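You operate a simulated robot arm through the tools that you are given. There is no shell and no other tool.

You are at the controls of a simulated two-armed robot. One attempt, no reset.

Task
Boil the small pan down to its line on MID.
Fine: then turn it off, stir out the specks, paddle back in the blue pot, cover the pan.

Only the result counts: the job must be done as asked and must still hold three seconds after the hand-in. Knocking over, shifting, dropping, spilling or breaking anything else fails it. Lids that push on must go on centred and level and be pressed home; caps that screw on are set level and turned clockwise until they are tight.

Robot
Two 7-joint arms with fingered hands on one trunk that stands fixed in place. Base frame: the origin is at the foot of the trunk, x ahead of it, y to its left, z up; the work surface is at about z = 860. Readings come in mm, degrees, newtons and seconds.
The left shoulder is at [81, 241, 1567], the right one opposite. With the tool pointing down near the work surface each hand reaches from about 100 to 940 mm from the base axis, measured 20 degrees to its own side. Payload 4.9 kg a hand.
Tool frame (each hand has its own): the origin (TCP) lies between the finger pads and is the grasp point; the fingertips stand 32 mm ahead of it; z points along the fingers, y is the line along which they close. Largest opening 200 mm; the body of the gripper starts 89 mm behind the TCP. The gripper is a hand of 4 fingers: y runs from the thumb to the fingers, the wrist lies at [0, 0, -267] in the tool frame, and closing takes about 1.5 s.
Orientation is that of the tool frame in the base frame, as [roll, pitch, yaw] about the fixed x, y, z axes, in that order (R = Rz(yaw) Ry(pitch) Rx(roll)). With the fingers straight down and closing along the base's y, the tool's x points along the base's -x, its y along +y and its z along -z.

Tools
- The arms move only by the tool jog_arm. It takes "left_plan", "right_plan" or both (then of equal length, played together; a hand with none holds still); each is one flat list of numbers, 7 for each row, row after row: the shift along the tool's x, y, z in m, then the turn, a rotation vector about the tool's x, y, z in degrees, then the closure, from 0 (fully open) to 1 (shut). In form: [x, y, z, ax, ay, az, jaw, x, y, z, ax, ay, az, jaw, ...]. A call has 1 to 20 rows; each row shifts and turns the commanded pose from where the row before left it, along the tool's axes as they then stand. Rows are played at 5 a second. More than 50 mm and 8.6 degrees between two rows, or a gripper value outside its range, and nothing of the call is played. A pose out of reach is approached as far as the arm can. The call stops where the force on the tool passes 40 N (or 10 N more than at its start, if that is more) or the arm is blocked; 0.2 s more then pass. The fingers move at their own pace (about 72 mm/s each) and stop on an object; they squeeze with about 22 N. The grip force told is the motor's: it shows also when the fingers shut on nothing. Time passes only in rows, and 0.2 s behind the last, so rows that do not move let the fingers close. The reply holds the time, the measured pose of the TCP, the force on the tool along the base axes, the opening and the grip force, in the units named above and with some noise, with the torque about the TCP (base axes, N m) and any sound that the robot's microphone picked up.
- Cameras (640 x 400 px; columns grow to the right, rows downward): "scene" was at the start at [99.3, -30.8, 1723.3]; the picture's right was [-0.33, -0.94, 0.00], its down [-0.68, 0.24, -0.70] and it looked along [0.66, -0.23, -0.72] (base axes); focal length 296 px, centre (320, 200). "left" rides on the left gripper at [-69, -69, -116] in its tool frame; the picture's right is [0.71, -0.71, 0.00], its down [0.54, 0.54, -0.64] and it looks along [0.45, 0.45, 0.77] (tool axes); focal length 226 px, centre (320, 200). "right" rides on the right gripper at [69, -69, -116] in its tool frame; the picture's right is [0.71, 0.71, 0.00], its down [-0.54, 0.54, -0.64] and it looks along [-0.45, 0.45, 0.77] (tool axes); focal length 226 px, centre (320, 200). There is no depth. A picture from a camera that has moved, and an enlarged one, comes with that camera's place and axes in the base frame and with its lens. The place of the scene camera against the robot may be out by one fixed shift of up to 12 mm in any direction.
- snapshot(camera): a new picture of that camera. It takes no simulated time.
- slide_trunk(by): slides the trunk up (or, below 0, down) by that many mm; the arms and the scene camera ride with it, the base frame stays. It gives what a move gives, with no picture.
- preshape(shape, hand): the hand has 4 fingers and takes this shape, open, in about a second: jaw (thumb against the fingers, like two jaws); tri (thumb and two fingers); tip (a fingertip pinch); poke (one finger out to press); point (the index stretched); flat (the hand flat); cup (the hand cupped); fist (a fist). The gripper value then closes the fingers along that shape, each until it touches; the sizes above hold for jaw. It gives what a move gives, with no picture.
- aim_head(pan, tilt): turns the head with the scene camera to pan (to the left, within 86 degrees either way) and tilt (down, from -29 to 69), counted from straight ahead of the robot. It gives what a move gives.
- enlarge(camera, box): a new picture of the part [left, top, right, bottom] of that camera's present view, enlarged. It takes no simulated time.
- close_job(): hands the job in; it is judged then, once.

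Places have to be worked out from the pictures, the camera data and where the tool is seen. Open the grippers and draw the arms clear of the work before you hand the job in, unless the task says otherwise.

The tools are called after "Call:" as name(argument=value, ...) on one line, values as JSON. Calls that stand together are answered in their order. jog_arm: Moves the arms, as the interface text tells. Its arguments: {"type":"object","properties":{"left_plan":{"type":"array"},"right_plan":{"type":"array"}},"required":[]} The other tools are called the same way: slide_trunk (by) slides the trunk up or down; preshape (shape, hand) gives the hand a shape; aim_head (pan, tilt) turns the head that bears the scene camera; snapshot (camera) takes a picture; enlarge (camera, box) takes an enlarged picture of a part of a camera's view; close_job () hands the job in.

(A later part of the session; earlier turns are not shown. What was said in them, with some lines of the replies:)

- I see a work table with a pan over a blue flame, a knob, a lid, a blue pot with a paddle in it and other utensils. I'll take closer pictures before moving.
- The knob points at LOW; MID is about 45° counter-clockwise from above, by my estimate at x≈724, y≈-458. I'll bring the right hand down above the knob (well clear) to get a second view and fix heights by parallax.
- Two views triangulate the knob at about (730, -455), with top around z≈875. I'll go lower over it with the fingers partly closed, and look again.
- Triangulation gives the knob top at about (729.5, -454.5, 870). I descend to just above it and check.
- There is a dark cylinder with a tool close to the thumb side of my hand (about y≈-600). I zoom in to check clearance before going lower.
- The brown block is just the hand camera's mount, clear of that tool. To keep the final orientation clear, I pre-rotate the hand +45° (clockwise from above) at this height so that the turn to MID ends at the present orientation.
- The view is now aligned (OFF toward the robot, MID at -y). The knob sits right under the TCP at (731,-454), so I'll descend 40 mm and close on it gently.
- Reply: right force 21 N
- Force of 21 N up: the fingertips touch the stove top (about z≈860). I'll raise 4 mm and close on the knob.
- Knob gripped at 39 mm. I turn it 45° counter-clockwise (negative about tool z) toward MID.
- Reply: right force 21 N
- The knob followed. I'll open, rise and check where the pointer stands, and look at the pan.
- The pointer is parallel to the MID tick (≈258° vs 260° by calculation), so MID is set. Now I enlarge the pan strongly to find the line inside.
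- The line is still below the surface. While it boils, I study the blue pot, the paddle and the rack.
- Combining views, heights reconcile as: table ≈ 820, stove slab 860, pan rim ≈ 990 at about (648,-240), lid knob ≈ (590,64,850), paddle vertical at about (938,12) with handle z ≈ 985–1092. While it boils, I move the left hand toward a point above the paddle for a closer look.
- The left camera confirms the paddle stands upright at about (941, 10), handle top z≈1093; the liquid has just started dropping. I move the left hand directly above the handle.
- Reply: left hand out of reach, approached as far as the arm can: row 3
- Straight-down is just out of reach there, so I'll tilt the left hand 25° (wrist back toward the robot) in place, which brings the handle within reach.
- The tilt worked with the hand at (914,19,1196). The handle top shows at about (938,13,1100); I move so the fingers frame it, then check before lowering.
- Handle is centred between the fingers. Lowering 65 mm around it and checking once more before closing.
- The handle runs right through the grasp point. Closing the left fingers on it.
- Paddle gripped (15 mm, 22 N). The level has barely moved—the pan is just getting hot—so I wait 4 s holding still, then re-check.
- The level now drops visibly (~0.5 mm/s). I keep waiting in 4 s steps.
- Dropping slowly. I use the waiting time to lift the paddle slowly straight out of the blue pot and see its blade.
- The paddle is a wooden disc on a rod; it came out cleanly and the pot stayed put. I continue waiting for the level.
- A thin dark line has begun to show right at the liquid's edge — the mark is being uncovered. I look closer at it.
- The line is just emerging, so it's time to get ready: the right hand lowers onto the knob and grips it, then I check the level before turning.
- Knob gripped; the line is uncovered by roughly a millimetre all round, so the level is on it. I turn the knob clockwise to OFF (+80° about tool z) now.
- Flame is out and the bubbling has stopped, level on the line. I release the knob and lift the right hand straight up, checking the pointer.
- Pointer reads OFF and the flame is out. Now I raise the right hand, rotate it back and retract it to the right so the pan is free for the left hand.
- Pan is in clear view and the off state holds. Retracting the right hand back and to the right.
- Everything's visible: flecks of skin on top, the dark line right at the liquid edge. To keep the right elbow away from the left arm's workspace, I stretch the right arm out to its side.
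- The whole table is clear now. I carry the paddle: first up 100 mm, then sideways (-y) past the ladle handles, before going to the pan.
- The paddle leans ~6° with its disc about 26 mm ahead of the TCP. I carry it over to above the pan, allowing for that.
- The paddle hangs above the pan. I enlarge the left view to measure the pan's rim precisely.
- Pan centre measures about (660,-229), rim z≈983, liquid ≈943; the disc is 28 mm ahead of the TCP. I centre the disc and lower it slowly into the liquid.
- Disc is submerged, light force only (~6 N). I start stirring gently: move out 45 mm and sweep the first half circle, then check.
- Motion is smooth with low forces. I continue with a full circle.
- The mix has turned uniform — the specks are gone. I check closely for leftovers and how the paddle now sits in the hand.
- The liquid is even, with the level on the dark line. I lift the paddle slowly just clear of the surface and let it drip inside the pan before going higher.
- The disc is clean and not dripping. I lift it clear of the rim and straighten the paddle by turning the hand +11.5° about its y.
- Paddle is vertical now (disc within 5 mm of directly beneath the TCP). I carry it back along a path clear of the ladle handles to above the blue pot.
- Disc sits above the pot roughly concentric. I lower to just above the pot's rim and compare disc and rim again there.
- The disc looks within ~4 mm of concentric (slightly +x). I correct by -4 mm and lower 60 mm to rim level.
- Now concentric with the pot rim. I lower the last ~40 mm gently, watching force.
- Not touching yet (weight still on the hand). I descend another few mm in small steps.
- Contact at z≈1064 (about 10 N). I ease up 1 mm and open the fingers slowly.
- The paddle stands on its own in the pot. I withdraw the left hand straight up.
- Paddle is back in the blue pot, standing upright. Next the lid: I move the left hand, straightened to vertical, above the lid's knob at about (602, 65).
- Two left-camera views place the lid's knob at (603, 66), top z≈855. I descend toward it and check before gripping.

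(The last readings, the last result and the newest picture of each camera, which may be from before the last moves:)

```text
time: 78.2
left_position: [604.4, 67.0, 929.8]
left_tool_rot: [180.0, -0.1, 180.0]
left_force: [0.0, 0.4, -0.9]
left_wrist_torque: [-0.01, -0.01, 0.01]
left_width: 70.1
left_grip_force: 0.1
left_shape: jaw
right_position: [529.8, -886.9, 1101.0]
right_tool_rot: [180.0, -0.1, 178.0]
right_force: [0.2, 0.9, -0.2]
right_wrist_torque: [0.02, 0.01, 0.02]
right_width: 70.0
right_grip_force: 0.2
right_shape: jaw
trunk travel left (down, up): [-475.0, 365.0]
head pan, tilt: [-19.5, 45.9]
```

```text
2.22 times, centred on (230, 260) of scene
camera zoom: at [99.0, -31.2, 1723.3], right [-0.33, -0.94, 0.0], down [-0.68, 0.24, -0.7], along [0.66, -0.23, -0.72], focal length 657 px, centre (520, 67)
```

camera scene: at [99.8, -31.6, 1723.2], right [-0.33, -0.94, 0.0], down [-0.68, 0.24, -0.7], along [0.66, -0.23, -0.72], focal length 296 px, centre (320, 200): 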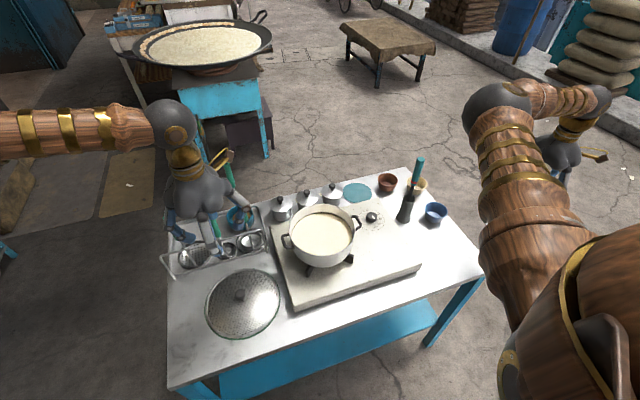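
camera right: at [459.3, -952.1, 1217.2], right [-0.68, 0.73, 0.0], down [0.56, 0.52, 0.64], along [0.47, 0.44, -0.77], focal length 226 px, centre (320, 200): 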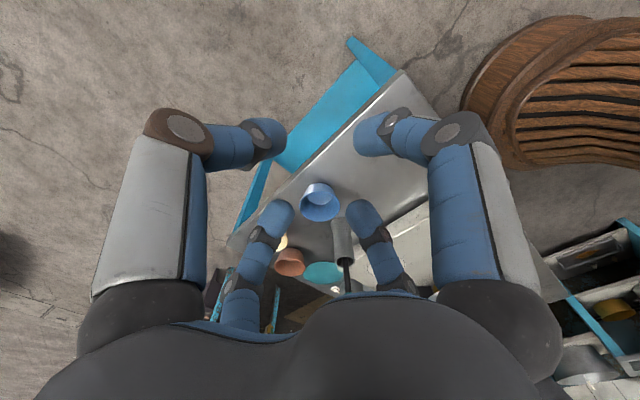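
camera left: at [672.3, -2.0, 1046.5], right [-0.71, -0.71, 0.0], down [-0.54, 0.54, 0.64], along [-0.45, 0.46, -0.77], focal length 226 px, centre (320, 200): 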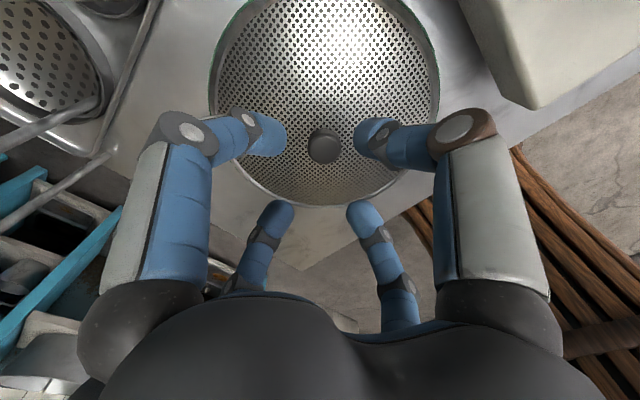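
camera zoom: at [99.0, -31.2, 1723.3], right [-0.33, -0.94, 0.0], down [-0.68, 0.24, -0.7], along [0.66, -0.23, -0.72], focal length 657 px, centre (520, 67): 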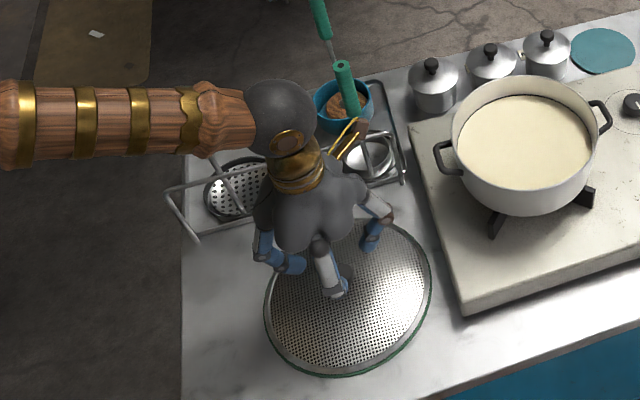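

Knob refined to (600, 65.5), top ≈850. I shift 4 mm back and lower to put the fingertips around it.

Call:
jog_arm(left_plan=[0.0012, -0.0003, 0.0193, 0, 0, 0, 0.65, 0.0012, -0.0003, 0.0193, 0, 0, 0, 0.65, 0.0012, -0.0003, 0.0193, 0, 0, 0, 0.65, 0, 0, 0, 0, 0, 0, 0.65])

Call:
snapshot(camera="left")

```text
time: 79.2
left_position: [600.6, 67.4, 872.4]
left_tool_rot: [-180.0, 0.0, -179.9]
left_force: [-0.3, 0.4, -0.1]
left_wrist_torque: [0.0, 0.0, 0.01]
left_width: 70.3
left_grip_force: 0.1
left_shape: jaw
right_position: [530.5, -886.1, 1100.4]
right_tool_rot: [180.0, 0.0, 178.0]
right_force: [-1.1, 0.0, 1.0]
right_wrist_torque: [0.02, -0.02, 0.02]
right_width: 69.8
right_grip_force: 0.1
right_shape: jaw
trunk travel left (down, up): [-475.0, 365.0]
head pan, tilt: [-19.5, 45.9]
```

```text
taken
camera left: at [668.6, -2.3, 989.1], right [-0.71, -0.71, 0.0], down [-0.54, 0.54, 0.64], along [-0.45, 0.46, -0.77], focal length 226 px, centre (320, 200)
```

left: 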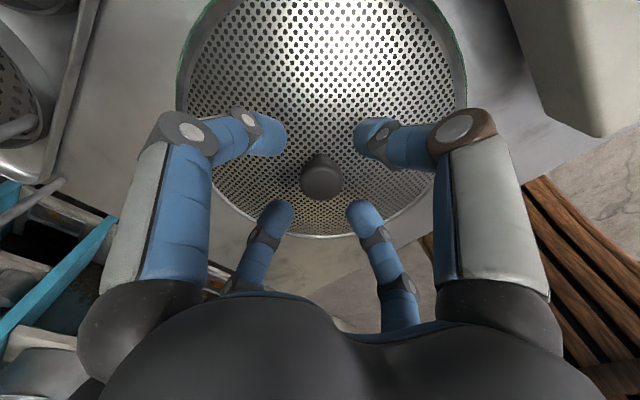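

Knob is exactly under the TCP with top ≈848. Lowering 12 mm more for a deeper grip, then close.

Call:
jog_arm(left_plan=[0, -0.0005, 0.006, 0, 0, 0, 0.65, 0, -0.0005, 0.006, 0, 0, 0, 0.65, 0, 0, 0, 0, 0, 0, 0.65])

Call:
snapshot(camera="left")

Call:
enlarge(camera="scene", box=[190, 240, 300, 350])

```text
time: 80.0
left_position: [600.5, 64.6, 862.2]
left_tool_rot: [-180.0, 0.0, 179.9]
left_force: [0.2, -0.2, 0.4]
left_wrist_torque: [0.01, -0.01, -0.02]
left_width: 70.4
left_grip_force: 0.0
left_shape: jaw
right_position: [530.2, -887.5, 1099.5]
right_tool_rot: [-180.0, 0.0, 178.0]
right_force: [0.5, -0.1, 0.6]
right_wrist_torque: [0.02, 0.0, -0.01]
right_width: 69.9
right_grip_force: 0.0
right_shape: jaw
trunk travel left (down, up): [-475.0, 365.0]
head pan, tilt: [-19.5, 45.9]
```

```text
taken
camera left: at [669.5, -3.3, 977.7], right [-0.71, -0.71, 0.0], down [-0.54, 0.54, 0.64], along [-0.45, 0.45, -0.77], focal length 226 px, centre (320, 200)
```

left: 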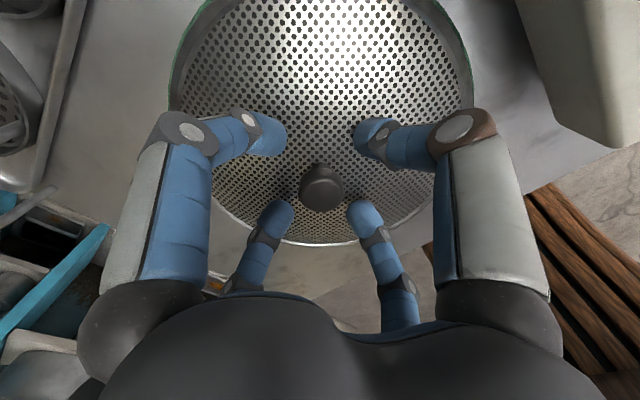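

```text
3.64 times, centred on (245, 295) of scene
camera zoom: at [99.1, -31.1, 1723.3], right [-0.33, -0.94, 0.0], down [-0.68, 0.24, -0.7], along [0.66, -0.23, -0.72], focal length 1074 px, centre (593, -146)
```

zoom: 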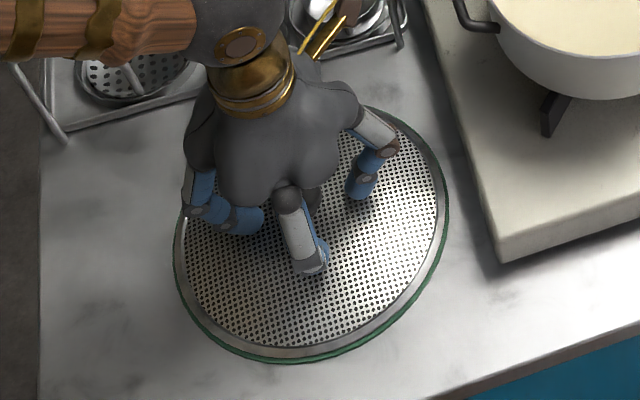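

Still free. I lower 6 mm more and close on the knob.

Call:
jog_arm(left_plan=[0, 0, 0.003, 0, 0, 0, 0.65, 0, 0, 0.003, 0, 0, 0, 0.65, 0, 0, 0, 0, 0, 0, 0.75, 0, 0, 0, 0, 0, 0, 0.85, 0, 0, 0, 0, 0, 0, 0.92, 0, 0, 0, 0, 0, 0, 0.92, 0, 0, 0, 0, 0, 0, 0.92])

Call:
snapshot(camera="left")

```text
time: 81.6
left_position: [600.2, 65.1, 855.0]
left_tool_rot: [-180.0, 0.0, -180.0]
left_force: [0.3, 0.6, 0.5]
left_wrist_torque: [0.03, 0.01, 0.03]
left_width: 25.7
left_grip_force: 21.9
left_shape: jaw
right_position: [529.8, -886.9, 1099.5]
right_tool_rot: [-180.0, 0.0, 177.9]
right_force: [0.6, 0.6, 0.6]
right_wrist_torque: [-0.02, 0.01, -0.02]
right_width: 69.7
right_grip_force: 0.0
right_shape: jaw
trunk travel left (down, up): [-475.0, 365.0]
head pan, tilt: [-19.5, 45.9]
```

```text
taken
camera left: at [669.6, -2.6, 971.7], right [-0.71, -0.71, 0.0], down [-0.54, 0.54, 0.64], along [-0.45, 0.46, -0.77], focal length 226 px, centre (320, 200)
```

left: 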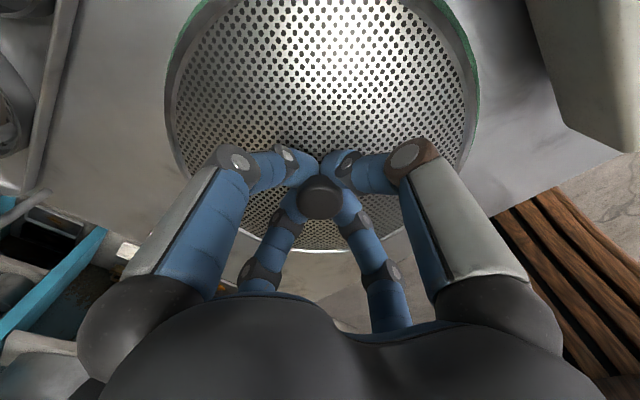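

Knob gripped with no side forces. I lift 40 mm slowly and check that the lid hangs level.

Call:
jog_arm(left_plan=[0, 0, -0.005, 0, 0, 0, 0.95, 0, 0, -0.01, 0, 0, 0, 0.95, 0, 0, -0.01, 0, 0, 0, 0.95, 0, 0, -0.015, 0, 0, 0, 0.95, 0, 0, 0, 0, 0, 0, 0.95])

Call:
enlarge(camera="scene", box=[190, 220, 300, 350])

Call:
snapshot(camera="left")

```text
time: 82.8
left_position: [598.9, 65.4, 896.4]
left_tool_rot: [179.9, -0.2, -180.0]
left_force: [0.2, -0.7, -1.6]
left_wrist_torque: [0.0, 0.0, 0.04]
left_width: 25.7
left_grip_force: 22.1
left_shape: jaw
right_position: [530.9, -886.4, 1099.9]
right_tool_rot: [179.9, -0.1, 178.0]
right_force: [0.1, 0.2, 0.5]
right_wrist_torque: [-0.01, -0.02, -0.02]
right_width: 69.9
right_grip_force: 0.1
right_shape: jaw
trunk travel left (down, up): [-475.0, 365.0]
head pan, tilt: [-19.5, 45.9]
```

```text
3.08 times, centred on (245, 285) of scene
camera zoom: at [99.6, -31.1, 1723.2], right [-0.33, -0.94, 0.0], down [-0.68, 0.24, -0.7], along [0.66, -0.23, -0.72], focal length 909 px, centre (551, -62)
```

zoom: 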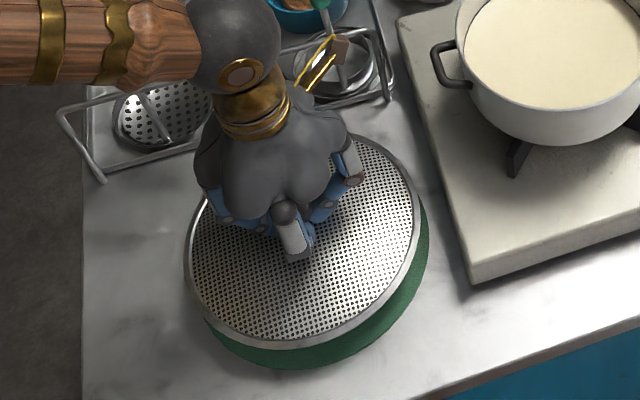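

```text
taken
camera left: at [668.8, -3.0, 1012.3], right [-0.71, -0.71, 0.0], down [-0.54, 0.54, 0.64], along [-0.46, 0.45, -0.77], focal length 226 px, centre (320, 200)
```

left: 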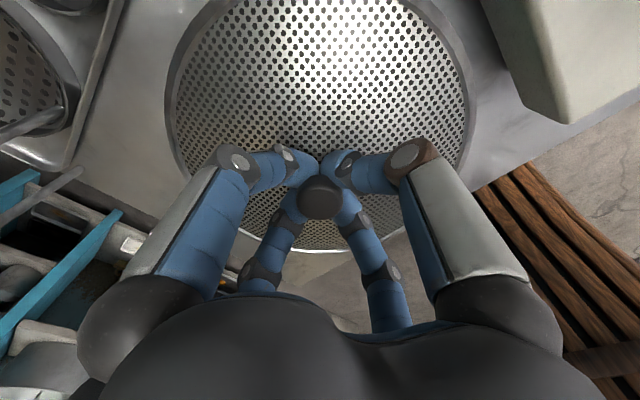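

The lid lifts cleanly and level off a green mat. I raise it well above the pan rim and carry it to above the pan centre (660.5, -229).

Call:
jog_arm(left_plan=[0, 0, -0.03, 0, 0, 0, 0.95, 0, 0, -0.046, 0, 0, 0, 0.95, 0, 0, -0.046, 0, 0, 0, 0.95, 0, 0, -0.046, 0, 0, 0, 0.95, 0, 0, -0.046, 0, 0, 0, 0.95, -0.0088, -0.042, 0, 0, 0, 0, 0.95, -0.0088, -0.042, 0, 0, 0, 0, 0.95, -0.0088, -0.042, 0, 0, 0, 0, 0.95, -0.0088, -0.042, 0, 0, 0, 0, 0.95, -0.0088, -0.042, 0, 0, 0, 0, 0.95, -0.0088, -0.042, 0, 0, 0, 0, 0.95, -0.0088, -0.042, 0, 0, 0, 0, 0.95, 0, 0, 0, 0, 0, 0, 0.95, 0, 0, 0, 0, 0, 0, 0.95])

Call:
snapshot(camera="left")

Call:
snapshot(camera="scene")

Call:
enlarge(camera="scene", box=[260, 160, 390, 290])

```text
time: 85.8
left_position: [661.3, -228.7, 1110.7]
left_tool_rot: [-179.9, 0.1, 179.9]
left_force: [-0.6, 1.7, -1.8]
left_wrist_torque: [0.01, 0.0, 0.01]
left_width: 25.5
left_grip_force: 21.5
left_shape: jaw
right_position: [530.0, -886.4, 1100.1]
right_tool_rot: [180.0, 0.1, 178.0]
right_force: [-0.5, 0.2, 0.6]
right_wrist_torque: [0.0, -0.02, 0.0]
right_width: 70.0
right_grip_force: 0.0
right_shape: jaw
trunk travel left (down, up): [-475.0, 365.0]
head pan, tilt: [-19.5, 45.9]
```

```text
taken
camera left: at [729.5, -298.3, 1227.7], right [-0.71, -0.71, 0.0], down [-0.54, 0.54, 0.64], along [-0.45, 0.45, -0.77], focal length 226 px, centre (320, 200)
```

left: 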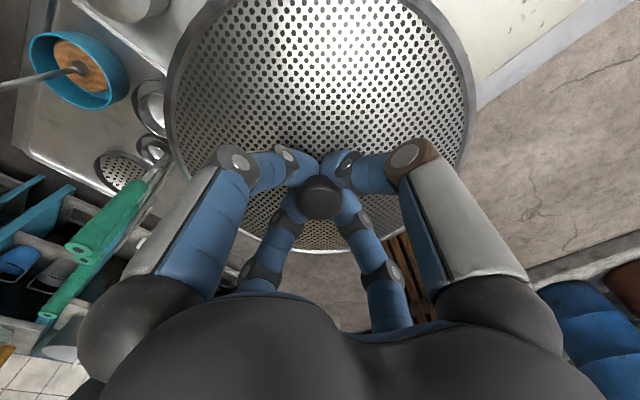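

```text
taken
camera scene: at [99.1, -30.0, 1723.3], right [-0.33, -0.94, 0.0], down [-0.68, 0.24, -0.7], along [0.66, -0.23, -0.72], focal length 296 px, centre (320, 200)
```

scene: 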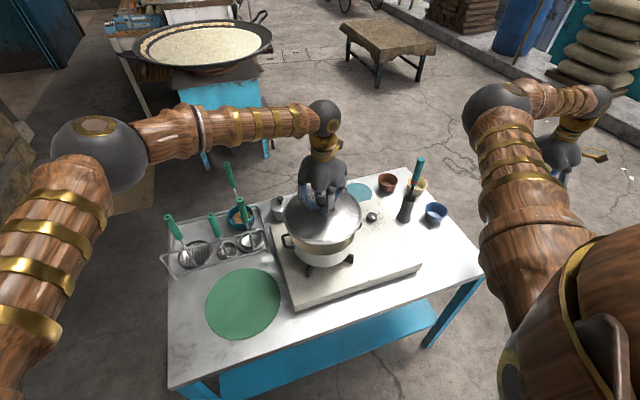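

```text
3.08 times, centred on (325, 225) of scene
camera zoom: at [99.1, -30.0, 1723.3], right [-0.33, -0.94, 0.0], down [-0.68, 0.24, -0.7], along [0.66, -0.23, -0.72], focal length 909 px, centre (305, 123)
```

zoom: 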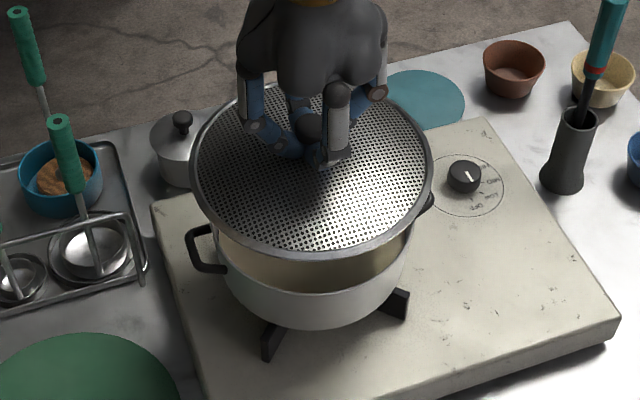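

The lid hangs over the pan and is laterally centred to within about 1 mm in the scene view. I lower it to just above the rim and re-check.

Call:
jog_arm(left_plan=[0, 0, 0.015, 0, 0, 0, 0.95, 0, 0, 0.015, 0, 0, 0, 0.95, 0, 0, 0.015, 0, 0, 0, 0.95, 0, 0, 0.01, 0, 0, 0, 0.95, 0, 0, 0, 0, 0, 0, 0.95])

Call:
enlarge(camera="scene", box=[275, 180, 375, 280])

Call:
snapshot(camera="left")

```text
time: 87.0
left_position: [662.1, -227.6, 1055.4]
left_tool_rot: [-179.9, 0.0, -180.0]
left_force: [1.0, 0.2, -1.4]
left_wrist_torque: [0.01, -0.01, 0.0]
left_width: 25.6
left_grip_force: 22.1
left_shape: jaw
right_position: [529.4, -886.4, 1099.5]
right_tool_rot: [-179.9, 0.0, 178.0]
right_force: [0.5, -0.6, -0.5]
right_wrist_torque: [-0.01, 0.01, -0.05]
right_width: 70.1
right_grip_force: 0.0
right_shape: jaw
trunk travel left (down, up): [-475.0, 365.0]
head pan, tilt: [-19.5, 45.9]
```

```text
4.00 times, centred on (325, 230) of scene
camera zoom: at [99.4, -31.0, 1723.3], right [-0.33, -0.94, 0.0], down [-0.68, 0.24, -0.7], along [0.66, -0.23, -0.72], focal length 1182 px, centre (300, 80)
```

zoom: 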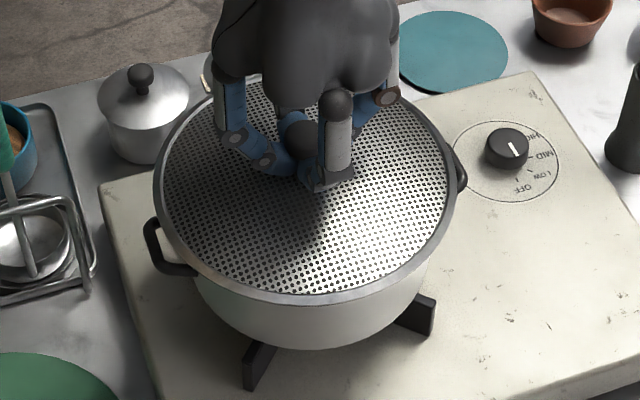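

```text
taken
camera left: at [730.0, -296.8, 1170.9], right [-0.71, -0.71, 0.0], down [-0.54, 0.54, 0.64], along [-0.45, 0.46, -0.77], focal length 226 px, centre (320, 200)
```

left: 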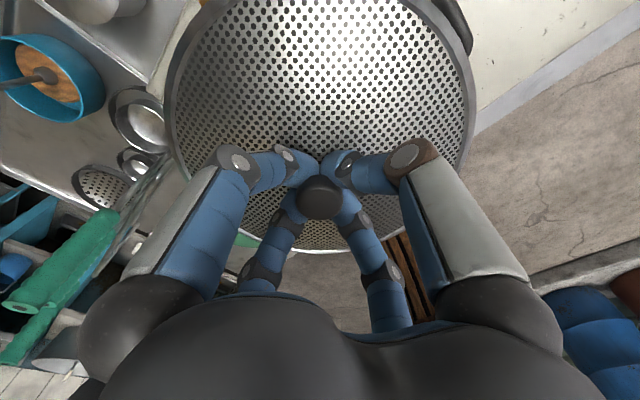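

Remaining gap appears ~12 mm, and the lid is about 2 mm too far to +y. I correct that and lower in small steps watching for contact.

Call:
jog_arm(left_plan=[0, -0.0018, 0.003, 0, 0, 0, 0.95, 0, 0, 0.003, 0, 0, 0, 0.95, 0, 0, 0.002, 0, 0, 0, 0.95, 0, 0, 0, 0, 0, 0, 0.95])

Call:
enlarge(camera="scene", box=[275, 180, 375, 280])

Call:
enlarge(camera="scene", box=[280, 230, 370, 275])

```text
time: 88.0
left_position: [662.3, -229.4, 1047.3]
left_tool_rot: [-179.9, 0.0, -180.0]
left_force: [1.0, 0.6, -1.2]
left_wrist_torque: [0.03, 0.06, 0.0]
left_width: 25.3
left_grip_force: 22.0
left_shape: jaw
right_position: [530.4, -887.0, 1099.9]
right_tool_rot: [-179.9, 0.0, 178.0]
right_force: [0.0, 0.5, -0.1]
right_wrist_torque: [-0.03, 0.02, 0.0]
right_width: 70.0
right_grip_force: 0.1
right_shape: jaw
trunk travel left (down, up): [-475.0, 365.0]
head pan, tilt: [-19.5, 45.9]
```

```text
4.00 times, centred on (325, 230) of scene
camera zoom: at [99.5, -31.5, 1723.2], right [-0.33, -0.94, 0.0], down [-0.68, 0.24, -0.7], along [0.66, -0.23, -0.72], focal length 1182 px, centre (300, 80)
```

zoom: 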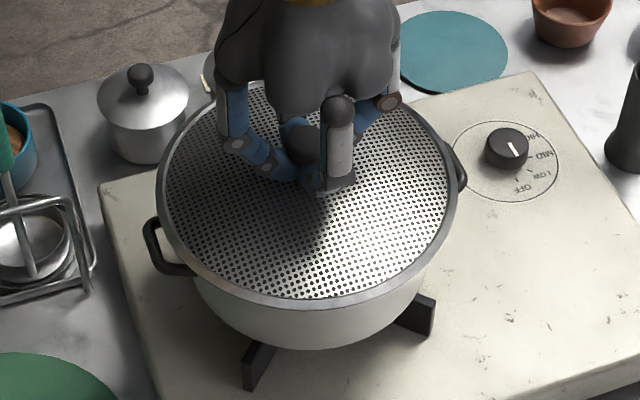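

```text
7.11 times, centred on (325, 252) of scene
camera zoom: at [99.5, -31.5, 1723.2], right [-0.33, -0.94, 0.0], down [-0.68, 0.24, -0.7], along [0.66, -0.23, -0.72], focal length 2101 px, centre (284, -173)
```

zoom: 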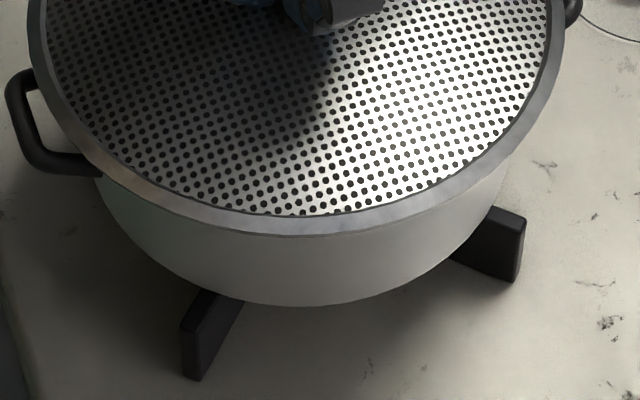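

Centred laterally now; still no contact. Continuing down in 2 mm steps.

Call:
jog_arm(left_plan=[0, 0, 0.002, 0, 0, 0, 0.95, 0, 0, 0.002, 0, 0, 0, 0.95, 0, 0, 0, 0, 0, 0, 0.95])

Call:
enlarge(camera="scene", box=[280, 230, 370, 275])

```text
time: 88.8
left_position: [661.8, -230.3, 1043.9]
left_tool_rot: [180.0, 0.0, 180.0]
left_force: [-0.3, -0.2, -1.5]
left_wrist_torque: [0.0, -0.02, 0.02]
left_width: 25.5
left_grip_force: 22.2
left_shape: jaw
right_position: [530.8, -886.9, 1100.4]
right_tool_rot: [-180.0, 0.0, 178.0]
right_force: [0.0, 0.1, -0.3]
right_wrist_torque: [-0.02, 0.03, -0.02]
right_width: 70.0
right_grip_force: 0.0
right_shape: jaw
trunk travel left (down, up): [-475.0, 365.0]
head pan, tilt: [-19.5, 45.9]
```

```text
7.11 times, centred on (325, 252) of scene
camera zoom: at [99.5, -31.2, 1723.2], right [-0.33, -0.94, 0.0], down [-0.68, 0.24, -0.7], along [0.66, -0.23, -0.72], focal length 2101 px, centre (284, -173)
```

zoom: 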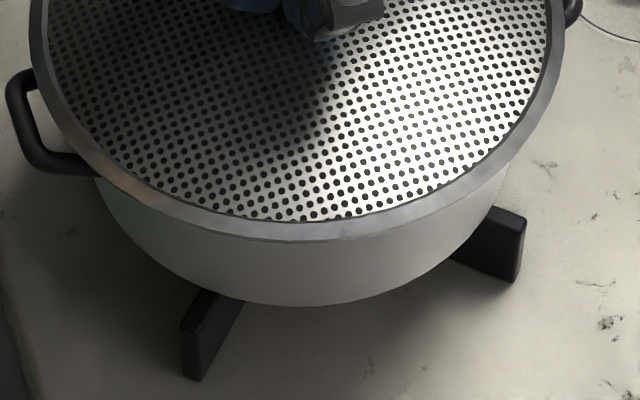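

No contact yet, roughly 5–6 mm to go. Continuing.

Call:
jog_arm(left_plan=[0, 0, 0.0015, 0, 0, 0, 0.95, 0, 0, 0.0015, 0, 0, 0, 0.95, 0, 0, 0.001, 0, 0, 0, 0.95, 0, 0, 0, 0, 0, 0, 0.95])

Call:
enlarge(camera="scene", box=[280, 230, 370, 275])

```text
time: 89.8
left_position: [661.7, -230.1, 1040.4]
left_tool_rot: [180.0, -0.1, 180.0]
left_force: [0.1, -0.4, 5.3]
left_wrist_torque: [-0.06, -0.1, -0.01]
left_width: 25.6
left_grip_force: 21.3
left_shape: jaw
right_position: [528.7, -886.0, 1099.5]
right_tool_rot: [180.0, 0.0, 178.0]
right_force: [-0.3, 0.0, 0.2]
right_wrist_torque: [0.0, 0.02, -0.01]
right_width: 70.0
right_grip_force: 0.2
right_shape: jaw
trunk travel left (down, up): [-475.0, 365.0]
head pan, tilt: [-19.5, 45.9]
```

```text
7.11 times, centred on (325, 252) of scene
camera zoom: at [98.8, -31.0, 1723.4], right [-0.33, -0.94, 0.0], down [-0.68, 0.24, -0.7], along [0.66, -0.23, -0.72], focal length 2101 px, centre (284, -173)
```

zoom: 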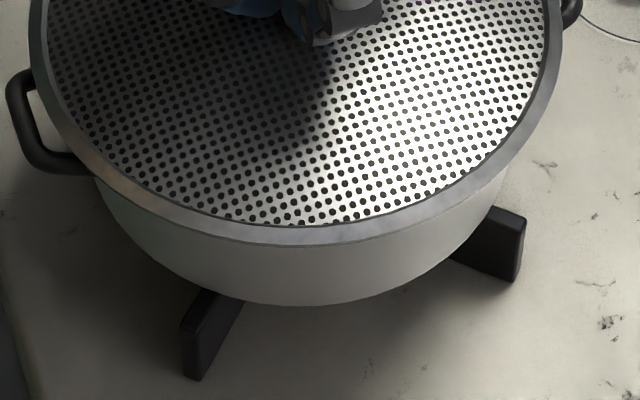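

Contact at z≈1041 with balanced torque, and the lid looks concentric with the pan. I press down gently to seat it.

Call:
jog_arm(left_plan=[0, 0, 0.001, 0, 0, 0, 0.95, 0, 0, 0.001, 0, 0, 0, 0.95, 0, 0, 0.001, 0, 0, 0, 0.95, 0, 0, 0, 0, 0, 0, 0.95])

Call:
enlarge(camera="scene", box=[280, 230, 370, 275])

Call:
enlarge(camera="scene", box=[275, 180, 375, 280])

```text
time: 90.8
left_position: [660.8, -229.7, 1039.3]
left_tool_rot: [-179.8, 0.3, 180.0]
left_force: [11.4, -2.7, 34.0]
left_wrist_torque: [-0.1, -0.29, 0.1]
left_width: 26.5
left_grip_force: 21.8
left_shape: jaw
right_position: [528.9, -886.3, 1102.3]
right_tool_rot: [180.0, 0.1, 178.0]
right_force: [0.7, -0.3, -0.6]
right_wrist_torque: [0.01, -0.02, -0.01]
right_width: 69.9
right_grip_force: 0.0
right_shape: jaw
trunk travel left (down, up): [-475.0, 365.0]
head pan, tilt: [-19.5, 45.9]
```

```text
7.11 times, centred on (325, 252) of scene
camera zoom: at [97.1, -30.2, 1723.8], right [-0.33, -0.94, 0.0], down [-0.68, 0.24, -0.7], along [0.66, -0.23, -0.72], focal length 2101 px, centre (284, -173)
```

zoom: 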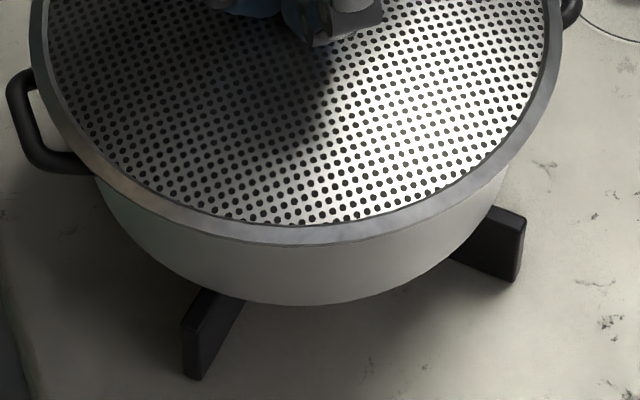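

```text
4.00 times, centred on (325, 230) of scene
camera zoom: at [97.1, -30.2, 1723.8], right [-0.33, -0.94, 0.0], down [-0.68, 0.24, -0.7], along [0.66, -0.23, -0.72], focal length 1182 px, centre (300, 80)
```

zoom: 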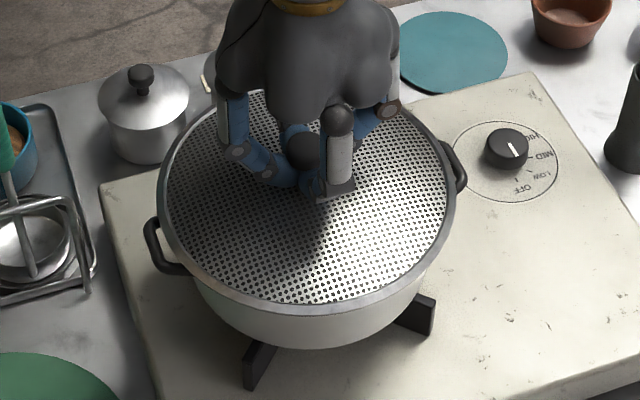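

Pressed to 34 N with no further travel: seated. I unload by 2 mm and open the fingers.

Call:
jog_arm(left_plan=[0, 0, -0.001, 0, 0, 0, 0.95, 0, 0, -0.001, 0, 0, 0, 0.95, 0, 0, 0, 0, 0, 0, 0.95])

```text
time: 91.6
left_position: [661.4, -230.3, 1039.7]
left_tool_rot: [180.0, 0.2, -179.9]
left_force: [10.7, -4.0, 28.3]
left_wrist_torque: [-0.12, -0.34, 0.02]
left_width: 26.6
left_grip_force: 22.6
left_shape: jaw
right_position: [529.0, -885.2, 1101.9]
right_tool_rot: [179.8, 0.1, 178.0]
right_force: [0.4, -0.2, 0.0]
right_wrist_torque: [-0.02, 0.0, 0.0]
right_width: 70.0
right_grip_force: 0.0
right_shape: jaw
trunk travel left (down, up): [-475.0, 365.0]
head pan, tilt: [-19.5, 45.9]
```

Still 28 N pressing (compliance). I raise a couple more millimetres.

Call:
jog_arm(left_plan=[0, 0, -0.001, 0, 0, 0, 0.95, 0, 0, 0, 0, 0, 0, 0.95])

Call:
jog_arm(left_plan=[0, 0, -0.001, 0, 0, 0, 0.95, 0, 0, 0, 0, 0, 0, 0.95])

```text
time: 92.2
left_position: [660.7, -229.5, 1038.9]
left_tool_rot: [-180.0, 0.0, 180.0]
left_force: [7.2, -2.2, 20.7]
left_wrist_torque: [-0.06, -0.24, 0.0]
left_width: 26.6
left_grip_force: 22.0
left_shape: jaw
right_position: [529.0, -886.6, 1100.6]
right_tool_rot: [180.0, -0.1, 178.0]
right_force: [-0.6, 0.0, 0.2]
right_wrist_torque: [0.0, 0.02, 0.04]
right_width: 70.0
right_grip_force: 0.1
right_shape: jaw
trunk travel left (down, up): [-475.0, 365.0]
head pan, tilt: [-19.5, 45.9]
```

```text
time: 92.8
left_position: [661.0, -229.4, 1039.0]
left_tool_rot: [180.0, -0.1, 179.9]
left_force: [2.1, -1.4, 10.3]
left_wrist_torque: [0.06, -0.14, -0.04]
left_width: 25.9
left_grip_force: 21.8
left_shape: jaw
right_position: [529.9, -886.2, 1101.3]
right_tool_rot: [-180.0, 0.0, 178.0]
right_force: [-0.3, 0.5, -0.1]
right_wrist_torque: [0.04, -0.05, 0.0]
right_width: 69.8
right_grip_force: 0.1
right_shape: jaw
trunk travel left (down, up): [-475.0, 365.0]
head pan, tilt: [-19.5, 45.9]
```

Force is down to ~10 N. One more half-millimetre up, then I open the fingers slowly.

Call:
jog_arm(left_plan=[0, 0, -0.0006, 0, 0, 0, 0.95, 0, 0, 0, 0, 0, 0, 0.9, 0, 0, 0, 0, 0, 0, 0.85, 0, 0, 0, 0, 0, 0, 0.8, 0, 0, 0, 0, 0, 0, 0.7, 0, 0, 0, 0, 0, 0, 0.6, 0, 0, 0, 0, 0, 0, 0.6, 0, 0, 0, 0, 0, 0, 0.6])

Call:
snapshot(camera="left")

Call:
enlarge(camera="scene", box=[275, 180, 375, 280])

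```text
time: 94.6
left_position: [661.1, -229.0, 1040.8]
left_tool_rot: [180.0, 0.1, -179.9]
left_force: [-0.4, 0.3, 6.1]
left_wrist_torque: [0.17, 0.07, 0.01]
left_width: 79.6
left_grip_force: 0.1
left_shape: jaw
right_position: [530.4, -886.7, 1100.8]
right_tool_rot: [-180.0, 0.0, 178.0]
right_force: [0.1, -1.3, 0.2]
right_wrist_torque: [-0.02, -0.04, 0.01]
right_width: 69.8
right_grip_force: 0.0
right_shape: jaw
trunk travel left (down, up): [-475.0, 365.0]
head pan, tilt: [-19.5, 45.9]
```

```text
taken
camera left: at [729.7, -298.2, 1156.8], right [-0.71, -0.71, 0.0], down [-0.54, 0.54, 0.64], along [-0.45, 0.46, -0.77], focal length 226 px, centre (320, 200)
```

left: 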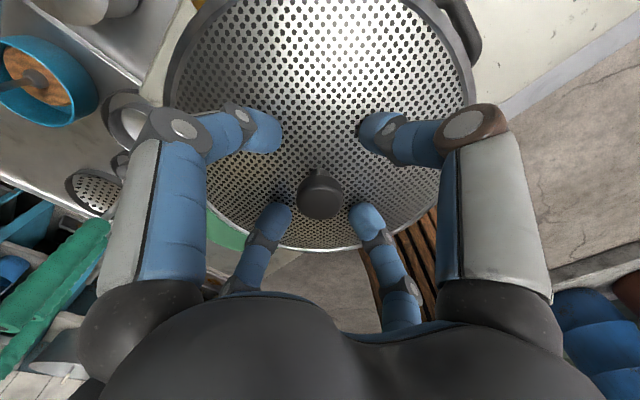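

```text
4.00 times, centred on (325, 230) of scene
camera zoom: at [98.5, -31.0, 1723.3], right [-0.33, -0.94, 0.0], down [-0.68, 0.24, -0.7], along [0.66, -0.23, -0.72], focal length 1182 px, centre (300, 80)
```

zoom: 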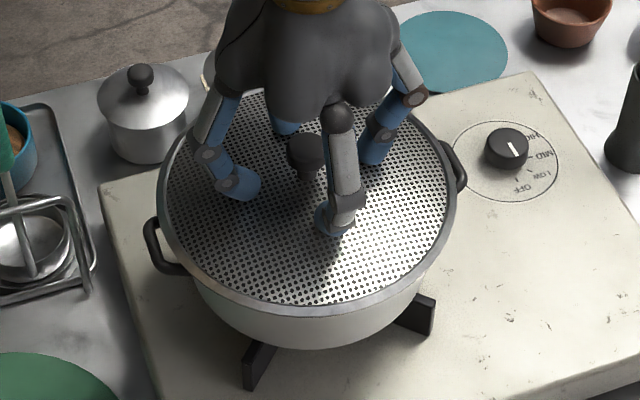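

Knob is released. I raise the left hand straight up off the lid.

Call:
jog_arm(left_plan=[0, 0, -0.008, 0, 0, 0, 0.6, 0, 0, -0.015, 0, 0, 0, 0.6, 0, 0, -0.03, 0, 0, 0, 0.6, 0, 0, -0.045, 0, 0, 0, 0.6, 0, 0, -0.045, 0, 0, 0, 0.6, 0, 0, -0.045, 0, 0, 0, 0.6, 0, 0, -0.045, 0, 0, 0, 0.6, 0, 0, 0, 0, 0, 0, 0.6])

Call:
snapshot(camera="left")

Call:
snapshot(camera="scene")

Call:
enlarge(camera="scene", box=[275, 180, 375, 280])

```text
time: 96.4
left_position: [661.0, -231.6, 1275.7]
left_tool_rot: [-179.8, 0.1, -180.0]
left_force: [0.3, -0.6, 0.2]
left_wrist_torque: [-0.02, 0.0, -0.02]
left_width: 79.8
left_grip_force: 0.2
left_shape: jaw
right_position: [530.3, -886.9, 1099.6]
right_tool_rot: [179.9, 0.1, 177.9]
right_force: [0.3, 0.1, -1.4]
right_wrist_torque: [-0.04, 0.04, 0.01]
right_width: 69.8
right_grip_force: 0.0
right_shape: jaw
trunk travel left (down, up): [-475.0, 365.0]
head pan, tilt: [-19.5, 45.9]
```

```text
taken
camera left: at [729.7, -300.1, 1391.3], right [-0.71, -0.71, 0.0], down [-0.54, 0.54, 0.64], along [-0.45, 0.46, -0.77], focal length 226 px, centre (320, 200)
```

left: 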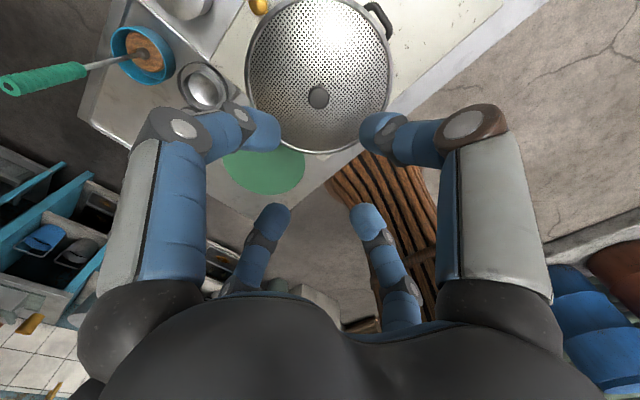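

```text
taken
camera scene: at [99.7, -31.3, 1723.2], right [-0.33, -0.94, 0.0], down [-0.68, 0.24, -0.7], along [0.66, -0.23, -0.72], focal length 296 px, centre (320, 200)
```

scene: 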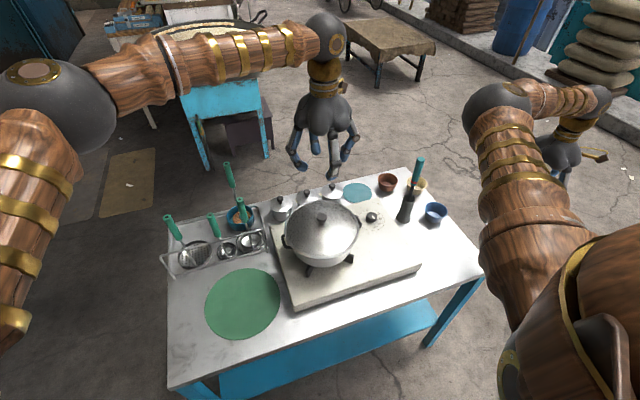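

```text
4.00 times, centred on (325, 230) of scene
camera zoom: at [99.7, -31.3, 1723.2], right [-0.33, -0.94, 0.0], down [-0.68, 0.24, -0.7], along [0.66, -0.23, -0.72], focal length 1182 px, centre (300, 80)
```

zoom: 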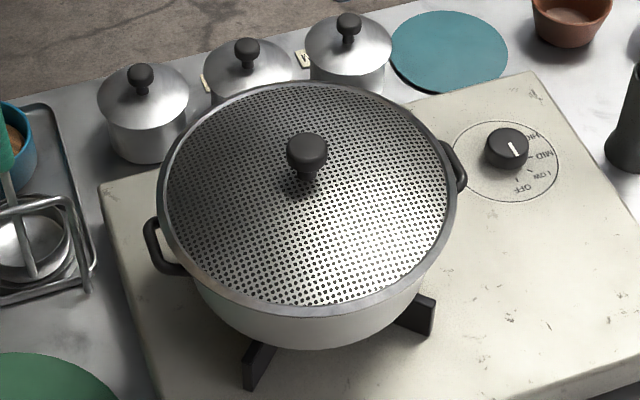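

The lid sits level and concentric with the pan rim (ellipse centres match within ~1 px). I draw the left arm clear and open both hands.

Call:
jog_arm(left_plan=[0.0096, 0.0389, -0.0167, 0, 0, 0, 0.6, 0.0096, 0.0389, -0.0167, 0, 0, 0, 0.6, 0.0096, 0.0389, -0.0167, 0, 0, 0, 0.6, 0.0096, 0.0389, -0.0167, 0, 0, 0, 0.6, 0.0096, 0.0389, -0.0167, 0, 0, 0, 0.6, 0.0096, 0.0389, -0.0167, 0, 0, 0, 0.3, 0.0096, 0.0389, -0.0167, 0, 0, 0, 0, 0.0096, 0.0389, -0.0167, 0, 0, 0, 0, 0.0096, 0.0389, -0.0167, 0, 0, 0, 0, 0, 0, 0, 0, 0, 0, 0, 0, 0, 0, 0, 0, 0, 0], right_plan=[0, 0, 0, 0, 0, 0, 0.5, 0, 0, 0, 0, 0, 0, 0.4, 0, 0, 0, 0, 0, 0, 0.3, 0, 0, 0, 0, 0, 0, 0.2, 0, 0, 0, 0, 0, 0, 0.1, 0, 0, 0, 0, 0, 0, 0, 0, 0, 0, 0, 0, 0, 0, 0, 0, 0, 0, 0, 0, 0, 0, 0, 0, 0, 0, 0, 0, 0, 0, 0, 0, 0, 0, 0, 0, 0, 0, 0, 0, 0, 0])

Call:
snapshot(camera="scene")

Call:
enlarge(camera="scene", box=[150, 150, 410, 300])

Call:
enlarge(camera="scene", box=[280, 195, 360, 275])

```text
time: 98.8
left_position: [576.0, 119.5, 1425.3]
left_tool_rot: [-180.0, -0.1, -180.0]
left_force: [0.3, -0.2, 0.2]
left_wrist_torque: [-0.01, 0.03, 0.0]
left_width: 199.9
left_grip_force: 0.1
left_shape: jaw
right_position: [531.0, -887.7, 1100.3]
right_tool_rot: [179.9, 0.0, 178.1]
right_force: [-0.4, -0.3, 1.2]
right_wrist_torque: [0.03, -0.02, -0.08]
right_width: 200.0
right_grip_force: 0.0
right_shape: jaw
trunk travel left (down, up): [-475.0, 365.0]
head pan, tilt: [-19.5, 45.9]
```

```text
taken
camera scene: at [100.0, -32.1, 1723.2], right [-0.33, -0.94, 0.0], down [-0.68, 0.24, -0.7], along [0.66, -0.23, -0.72], focal length 296 px, centre (320, 200)
```

scene: 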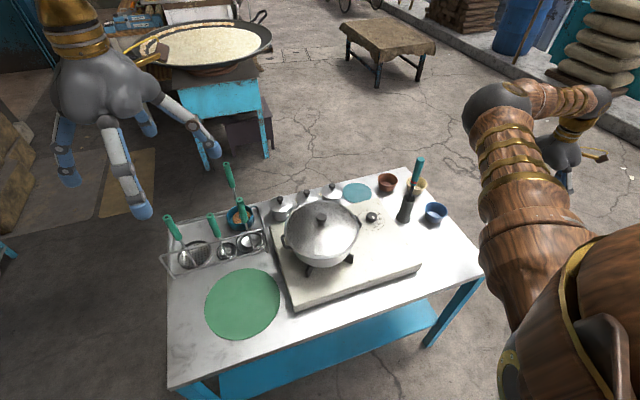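

```text
2.46 times, centred on (280, 225) of scene
camera zoom: at [100.0, -32.1, 1723.2], right [-0.33, -0.94, 0.0], down [-0.68, 0.24, -0.7], along [0.66, -0.23, -0.72], focal length 727 px, centre (418, 138)
```

zoom: 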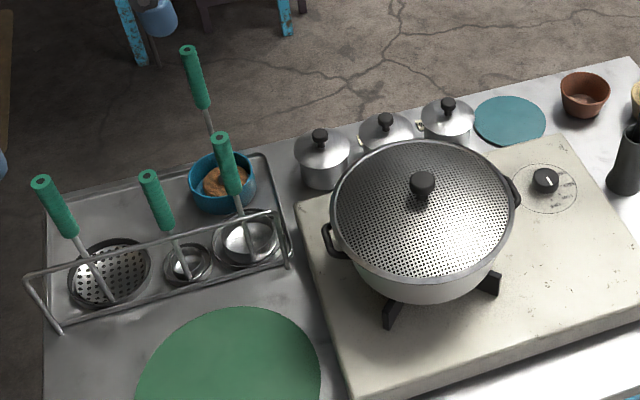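

```text
5.00 times, centred on (320, 235) of scene
camera zoom: at [100.0, -32.1, 1723.2], right [-0.33, -0.94, 0.0], down [-0.68, 0.24, -0.7], along [0.66, -0.23, -0.72], focal length 1477 px, centre (320, 25)
```

zoom: 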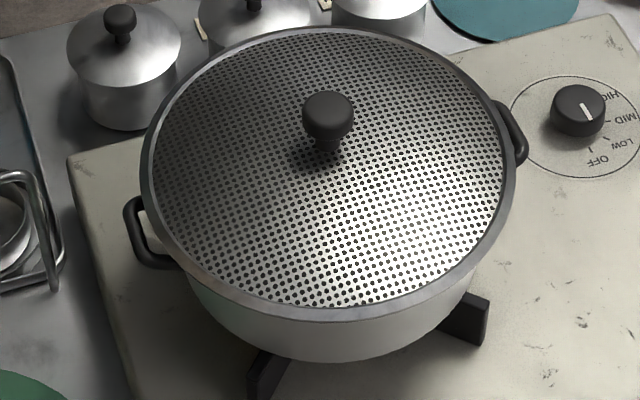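

Final check: knob at OFF and flame out, liquid left on its line and smooth, paddle standing in the blue pot, lid level and centred on the pan. Nothing else has moved and both hands are open and clear. Handing in.

Call:
close_job()

```text
The job is handed in.
```

The job is handed in, and as far as the cameras show, every step is done; I haven't had the verdict.

- **Boil:** I turned the knob from LOW to MID. When the dark line inside the pan showed at the liquid's edge, I turned it to OFF. The flame is out.
- **Level:** My best reading is that the liquid sits on the line to within about a millimetre. I judged that by eye from the camera.
- **Stir:** I stirred with the paddle for about one and a half circles. The surface turned smooth and even, with no specks left in view.
- **Paddle:** It is back in the blue pot, standing upright on its own.
- **Cover:** The perforated lid is on the pan, level and centred to within a few millimetres. I pressed it down with about 34 N and it went no further.

Nothing else looks moved or spilled. The green mat the lid had been resting on is still in its place on the table. Both hands are open and clear of the work.
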